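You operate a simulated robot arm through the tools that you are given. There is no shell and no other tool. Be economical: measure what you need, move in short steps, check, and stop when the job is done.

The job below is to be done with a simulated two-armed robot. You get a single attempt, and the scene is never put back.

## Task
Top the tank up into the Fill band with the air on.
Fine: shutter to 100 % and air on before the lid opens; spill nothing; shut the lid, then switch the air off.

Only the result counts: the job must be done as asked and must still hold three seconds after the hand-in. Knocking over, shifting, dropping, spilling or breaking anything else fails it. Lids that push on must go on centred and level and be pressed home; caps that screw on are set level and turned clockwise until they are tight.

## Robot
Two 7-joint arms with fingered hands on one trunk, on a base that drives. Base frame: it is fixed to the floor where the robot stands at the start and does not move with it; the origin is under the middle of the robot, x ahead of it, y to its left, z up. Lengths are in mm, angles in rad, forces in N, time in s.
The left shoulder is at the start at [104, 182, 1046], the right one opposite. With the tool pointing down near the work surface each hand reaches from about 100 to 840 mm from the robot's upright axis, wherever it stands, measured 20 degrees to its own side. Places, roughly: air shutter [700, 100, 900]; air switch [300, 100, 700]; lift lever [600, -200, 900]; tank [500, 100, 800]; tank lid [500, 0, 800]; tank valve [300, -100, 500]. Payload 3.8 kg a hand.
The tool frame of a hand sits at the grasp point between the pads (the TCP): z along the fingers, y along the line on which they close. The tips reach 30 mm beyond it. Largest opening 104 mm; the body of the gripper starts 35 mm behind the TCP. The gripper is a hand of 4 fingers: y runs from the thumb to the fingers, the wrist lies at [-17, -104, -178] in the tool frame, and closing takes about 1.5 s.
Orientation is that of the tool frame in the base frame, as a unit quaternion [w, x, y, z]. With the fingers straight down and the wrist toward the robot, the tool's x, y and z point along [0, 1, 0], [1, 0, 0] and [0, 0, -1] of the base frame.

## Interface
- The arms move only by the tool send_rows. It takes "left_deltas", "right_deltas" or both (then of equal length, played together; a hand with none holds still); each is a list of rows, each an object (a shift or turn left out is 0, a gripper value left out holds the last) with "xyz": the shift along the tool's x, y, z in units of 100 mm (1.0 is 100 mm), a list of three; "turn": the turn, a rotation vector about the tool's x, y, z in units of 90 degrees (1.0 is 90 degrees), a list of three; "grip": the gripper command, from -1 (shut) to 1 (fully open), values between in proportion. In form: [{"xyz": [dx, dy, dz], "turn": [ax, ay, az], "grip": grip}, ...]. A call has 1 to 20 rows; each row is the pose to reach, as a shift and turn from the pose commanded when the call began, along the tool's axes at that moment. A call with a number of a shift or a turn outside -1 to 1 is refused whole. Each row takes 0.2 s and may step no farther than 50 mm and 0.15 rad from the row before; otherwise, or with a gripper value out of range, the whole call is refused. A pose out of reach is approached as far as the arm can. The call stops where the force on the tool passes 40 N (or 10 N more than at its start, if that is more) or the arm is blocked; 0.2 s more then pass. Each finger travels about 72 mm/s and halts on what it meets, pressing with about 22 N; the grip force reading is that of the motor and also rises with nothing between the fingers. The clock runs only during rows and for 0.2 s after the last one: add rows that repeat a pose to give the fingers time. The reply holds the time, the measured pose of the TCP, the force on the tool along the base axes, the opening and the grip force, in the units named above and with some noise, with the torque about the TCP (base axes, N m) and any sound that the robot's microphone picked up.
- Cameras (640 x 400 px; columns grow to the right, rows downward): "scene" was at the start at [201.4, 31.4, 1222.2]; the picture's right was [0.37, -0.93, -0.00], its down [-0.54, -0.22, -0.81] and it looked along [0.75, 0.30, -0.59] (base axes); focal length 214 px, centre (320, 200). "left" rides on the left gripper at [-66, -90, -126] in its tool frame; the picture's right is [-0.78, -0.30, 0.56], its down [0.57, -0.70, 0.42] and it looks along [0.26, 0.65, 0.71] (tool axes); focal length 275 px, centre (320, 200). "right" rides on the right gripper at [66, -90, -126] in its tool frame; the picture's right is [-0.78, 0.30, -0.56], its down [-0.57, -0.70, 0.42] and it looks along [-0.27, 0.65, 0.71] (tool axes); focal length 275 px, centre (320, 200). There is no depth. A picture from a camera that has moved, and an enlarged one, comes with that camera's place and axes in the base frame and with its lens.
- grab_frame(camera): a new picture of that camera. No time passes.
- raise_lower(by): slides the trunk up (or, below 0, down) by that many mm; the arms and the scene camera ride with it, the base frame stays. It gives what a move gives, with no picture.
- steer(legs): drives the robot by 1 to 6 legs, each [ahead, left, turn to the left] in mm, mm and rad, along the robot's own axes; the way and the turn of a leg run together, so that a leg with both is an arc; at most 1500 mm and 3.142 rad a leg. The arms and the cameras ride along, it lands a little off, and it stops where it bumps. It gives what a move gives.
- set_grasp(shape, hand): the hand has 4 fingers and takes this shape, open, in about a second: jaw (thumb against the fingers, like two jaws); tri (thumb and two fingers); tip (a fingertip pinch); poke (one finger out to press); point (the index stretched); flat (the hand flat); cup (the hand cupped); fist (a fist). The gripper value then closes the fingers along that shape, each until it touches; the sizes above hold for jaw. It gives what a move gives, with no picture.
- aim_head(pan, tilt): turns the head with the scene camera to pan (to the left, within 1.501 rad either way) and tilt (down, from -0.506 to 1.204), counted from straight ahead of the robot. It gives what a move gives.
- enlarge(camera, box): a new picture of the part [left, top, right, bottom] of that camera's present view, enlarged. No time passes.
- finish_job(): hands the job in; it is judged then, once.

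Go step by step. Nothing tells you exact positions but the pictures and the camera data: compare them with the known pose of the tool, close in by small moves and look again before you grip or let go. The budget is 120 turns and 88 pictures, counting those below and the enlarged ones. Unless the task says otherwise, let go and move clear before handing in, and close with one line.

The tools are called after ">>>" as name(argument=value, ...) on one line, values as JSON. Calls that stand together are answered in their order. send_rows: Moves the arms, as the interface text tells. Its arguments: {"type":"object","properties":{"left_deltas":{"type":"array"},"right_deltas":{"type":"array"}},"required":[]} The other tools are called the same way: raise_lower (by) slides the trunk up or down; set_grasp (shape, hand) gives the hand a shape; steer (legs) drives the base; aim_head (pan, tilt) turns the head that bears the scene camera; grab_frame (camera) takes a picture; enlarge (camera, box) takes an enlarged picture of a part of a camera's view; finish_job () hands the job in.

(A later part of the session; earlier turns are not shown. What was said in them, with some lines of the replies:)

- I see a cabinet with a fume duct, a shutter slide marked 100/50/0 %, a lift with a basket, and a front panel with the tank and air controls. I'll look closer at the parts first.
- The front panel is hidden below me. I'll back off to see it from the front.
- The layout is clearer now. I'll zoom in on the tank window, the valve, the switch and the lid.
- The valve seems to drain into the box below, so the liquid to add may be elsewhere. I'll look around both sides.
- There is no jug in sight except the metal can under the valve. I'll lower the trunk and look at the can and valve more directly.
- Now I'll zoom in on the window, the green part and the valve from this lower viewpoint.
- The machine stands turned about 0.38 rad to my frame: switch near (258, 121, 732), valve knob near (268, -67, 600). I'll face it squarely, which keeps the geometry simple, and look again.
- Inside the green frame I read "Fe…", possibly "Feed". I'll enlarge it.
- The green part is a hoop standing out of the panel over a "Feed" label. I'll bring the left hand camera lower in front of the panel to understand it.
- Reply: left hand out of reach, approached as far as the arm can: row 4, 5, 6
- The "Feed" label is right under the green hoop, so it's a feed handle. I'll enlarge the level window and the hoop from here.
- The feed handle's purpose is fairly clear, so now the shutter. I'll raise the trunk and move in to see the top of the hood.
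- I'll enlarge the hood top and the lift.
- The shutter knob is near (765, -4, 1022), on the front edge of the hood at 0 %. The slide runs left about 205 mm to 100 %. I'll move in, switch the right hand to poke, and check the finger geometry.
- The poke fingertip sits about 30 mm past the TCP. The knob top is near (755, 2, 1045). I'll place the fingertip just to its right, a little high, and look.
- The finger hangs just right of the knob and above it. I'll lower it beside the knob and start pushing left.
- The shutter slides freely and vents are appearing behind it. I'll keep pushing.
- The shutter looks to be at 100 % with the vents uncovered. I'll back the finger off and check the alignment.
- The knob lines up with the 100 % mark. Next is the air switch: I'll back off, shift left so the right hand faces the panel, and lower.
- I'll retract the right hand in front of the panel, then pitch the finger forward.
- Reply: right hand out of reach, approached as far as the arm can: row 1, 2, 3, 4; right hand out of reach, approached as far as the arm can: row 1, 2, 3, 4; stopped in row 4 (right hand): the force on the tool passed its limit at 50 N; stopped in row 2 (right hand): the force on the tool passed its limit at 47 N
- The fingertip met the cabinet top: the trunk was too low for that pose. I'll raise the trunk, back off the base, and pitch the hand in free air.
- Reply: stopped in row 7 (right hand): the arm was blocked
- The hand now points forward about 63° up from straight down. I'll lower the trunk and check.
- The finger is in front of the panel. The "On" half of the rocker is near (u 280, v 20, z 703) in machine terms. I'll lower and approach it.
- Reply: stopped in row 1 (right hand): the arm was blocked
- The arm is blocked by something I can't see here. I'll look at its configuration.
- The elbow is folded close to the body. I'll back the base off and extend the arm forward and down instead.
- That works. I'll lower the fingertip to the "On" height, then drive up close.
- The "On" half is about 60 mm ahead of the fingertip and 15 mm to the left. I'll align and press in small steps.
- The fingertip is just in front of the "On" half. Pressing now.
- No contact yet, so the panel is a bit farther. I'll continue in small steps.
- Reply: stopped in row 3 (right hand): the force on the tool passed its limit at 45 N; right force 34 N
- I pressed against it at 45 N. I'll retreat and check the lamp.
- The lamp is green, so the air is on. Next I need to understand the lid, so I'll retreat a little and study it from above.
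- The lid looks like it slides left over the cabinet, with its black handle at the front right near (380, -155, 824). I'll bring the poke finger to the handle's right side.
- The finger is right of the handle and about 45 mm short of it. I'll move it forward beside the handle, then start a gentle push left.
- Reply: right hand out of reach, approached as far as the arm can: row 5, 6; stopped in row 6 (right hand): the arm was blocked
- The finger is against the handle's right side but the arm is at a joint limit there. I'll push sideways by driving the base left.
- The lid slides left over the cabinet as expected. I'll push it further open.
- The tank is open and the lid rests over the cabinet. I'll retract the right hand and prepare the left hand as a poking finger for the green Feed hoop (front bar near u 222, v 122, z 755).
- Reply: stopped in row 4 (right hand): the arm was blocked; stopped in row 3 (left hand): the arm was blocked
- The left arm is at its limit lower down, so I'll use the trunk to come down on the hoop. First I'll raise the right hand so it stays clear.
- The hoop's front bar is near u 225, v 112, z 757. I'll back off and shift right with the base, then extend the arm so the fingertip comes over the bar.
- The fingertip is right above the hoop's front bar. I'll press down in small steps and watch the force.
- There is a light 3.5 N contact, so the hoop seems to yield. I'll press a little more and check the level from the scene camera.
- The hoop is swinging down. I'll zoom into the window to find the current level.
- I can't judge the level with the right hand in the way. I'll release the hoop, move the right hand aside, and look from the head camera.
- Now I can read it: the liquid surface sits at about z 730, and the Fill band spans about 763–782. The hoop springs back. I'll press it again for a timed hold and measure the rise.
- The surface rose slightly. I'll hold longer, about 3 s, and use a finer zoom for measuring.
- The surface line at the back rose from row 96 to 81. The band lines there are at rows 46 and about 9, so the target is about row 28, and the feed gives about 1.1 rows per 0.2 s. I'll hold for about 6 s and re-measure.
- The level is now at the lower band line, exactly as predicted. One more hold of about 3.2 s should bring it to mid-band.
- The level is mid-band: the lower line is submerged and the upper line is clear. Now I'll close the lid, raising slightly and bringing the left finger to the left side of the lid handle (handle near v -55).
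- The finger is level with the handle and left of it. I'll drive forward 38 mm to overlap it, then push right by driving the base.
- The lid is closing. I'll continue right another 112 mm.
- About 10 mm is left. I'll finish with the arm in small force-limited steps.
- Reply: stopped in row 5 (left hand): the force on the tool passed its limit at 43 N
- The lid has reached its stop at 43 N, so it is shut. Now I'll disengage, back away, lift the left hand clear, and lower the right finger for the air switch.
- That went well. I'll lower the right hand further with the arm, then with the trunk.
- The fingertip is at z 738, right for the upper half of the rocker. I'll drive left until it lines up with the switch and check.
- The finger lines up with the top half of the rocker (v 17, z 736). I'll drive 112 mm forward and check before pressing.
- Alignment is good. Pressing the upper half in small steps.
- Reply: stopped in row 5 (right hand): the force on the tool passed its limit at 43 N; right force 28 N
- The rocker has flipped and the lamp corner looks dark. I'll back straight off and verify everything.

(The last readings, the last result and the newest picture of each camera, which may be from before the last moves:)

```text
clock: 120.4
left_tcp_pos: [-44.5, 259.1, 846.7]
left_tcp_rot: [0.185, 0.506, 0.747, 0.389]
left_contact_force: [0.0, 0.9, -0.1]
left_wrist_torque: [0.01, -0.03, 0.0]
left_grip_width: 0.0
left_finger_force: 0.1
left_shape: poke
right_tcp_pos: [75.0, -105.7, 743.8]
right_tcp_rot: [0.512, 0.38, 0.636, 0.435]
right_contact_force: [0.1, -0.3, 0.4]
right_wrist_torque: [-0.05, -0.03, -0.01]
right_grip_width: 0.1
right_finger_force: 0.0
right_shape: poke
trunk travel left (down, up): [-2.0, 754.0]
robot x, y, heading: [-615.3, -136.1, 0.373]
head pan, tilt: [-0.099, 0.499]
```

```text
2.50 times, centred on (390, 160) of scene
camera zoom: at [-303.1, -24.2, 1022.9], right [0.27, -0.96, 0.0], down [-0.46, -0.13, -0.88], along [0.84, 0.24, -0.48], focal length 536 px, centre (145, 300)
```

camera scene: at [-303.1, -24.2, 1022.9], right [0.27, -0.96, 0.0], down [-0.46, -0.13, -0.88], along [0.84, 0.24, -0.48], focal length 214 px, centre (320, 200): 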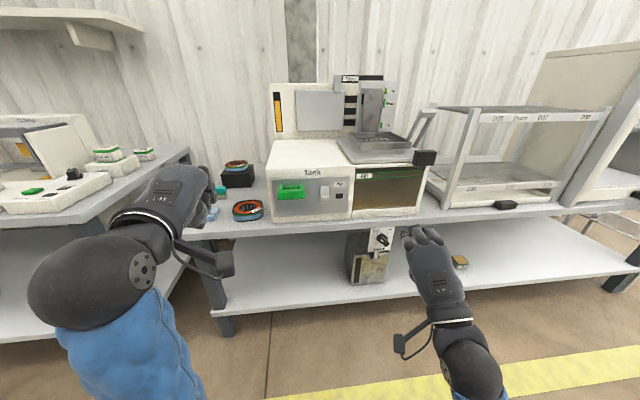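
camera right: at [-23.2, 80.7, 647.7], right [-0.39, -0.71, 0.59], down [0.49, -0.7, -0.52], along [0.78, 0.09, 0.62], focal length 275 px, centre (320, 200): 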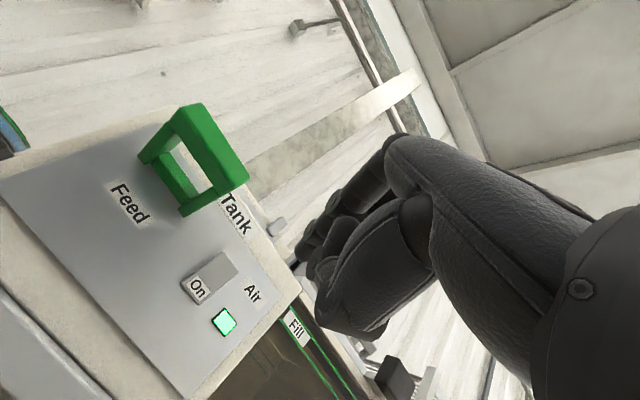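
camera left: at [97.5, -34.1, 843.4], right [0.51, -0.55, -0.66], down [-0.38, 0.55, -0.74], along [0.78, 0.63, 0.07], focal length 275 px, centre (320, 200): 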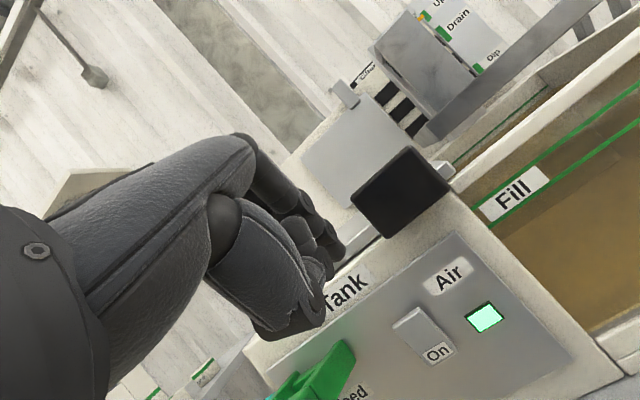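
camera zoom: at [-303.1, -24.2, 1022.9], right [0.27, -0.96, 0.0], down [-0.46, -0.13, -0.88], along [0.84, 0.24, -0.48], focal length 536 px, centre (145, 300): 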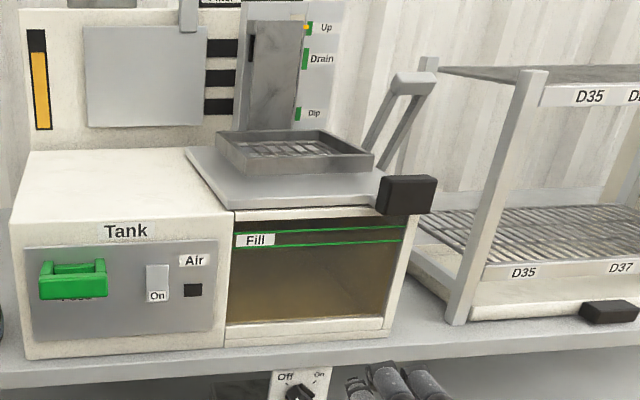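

The air is off, the lid looks shut, and the supply gauge at the upper left dropped as expected. One last close look at the lid seating and the level.

>>> enlarge(camera="scene", box=[330, 125, 450, 215])

```text
4.44 times, centred on (390, 170) of scene
camera zoom: at [-303.1, -24.2, 1022.9], right [0.27, -0.96, 0.0], down [-0.46, -0.13, -0.88], along [0.84, 0.24, -0.48], focal length 953 px, centre (9, 333)
```

zoom: 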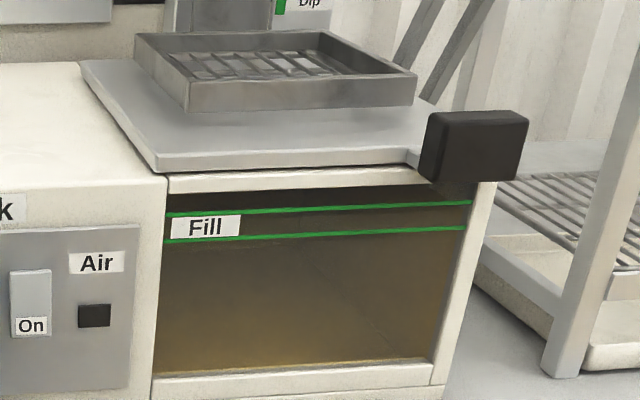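

The lid sits as it did at the start, the level was mid-band when last seen, the lamp is dark and both hands are clear. Handing in.

>>> finish_job()

```text
The job is handed in.
```

I set the shutter to 100 % and switched the air on, then slid the lid open, fed the tank to mid Fill band with no spill seen, shut the lid to its stop, and switched the air off.
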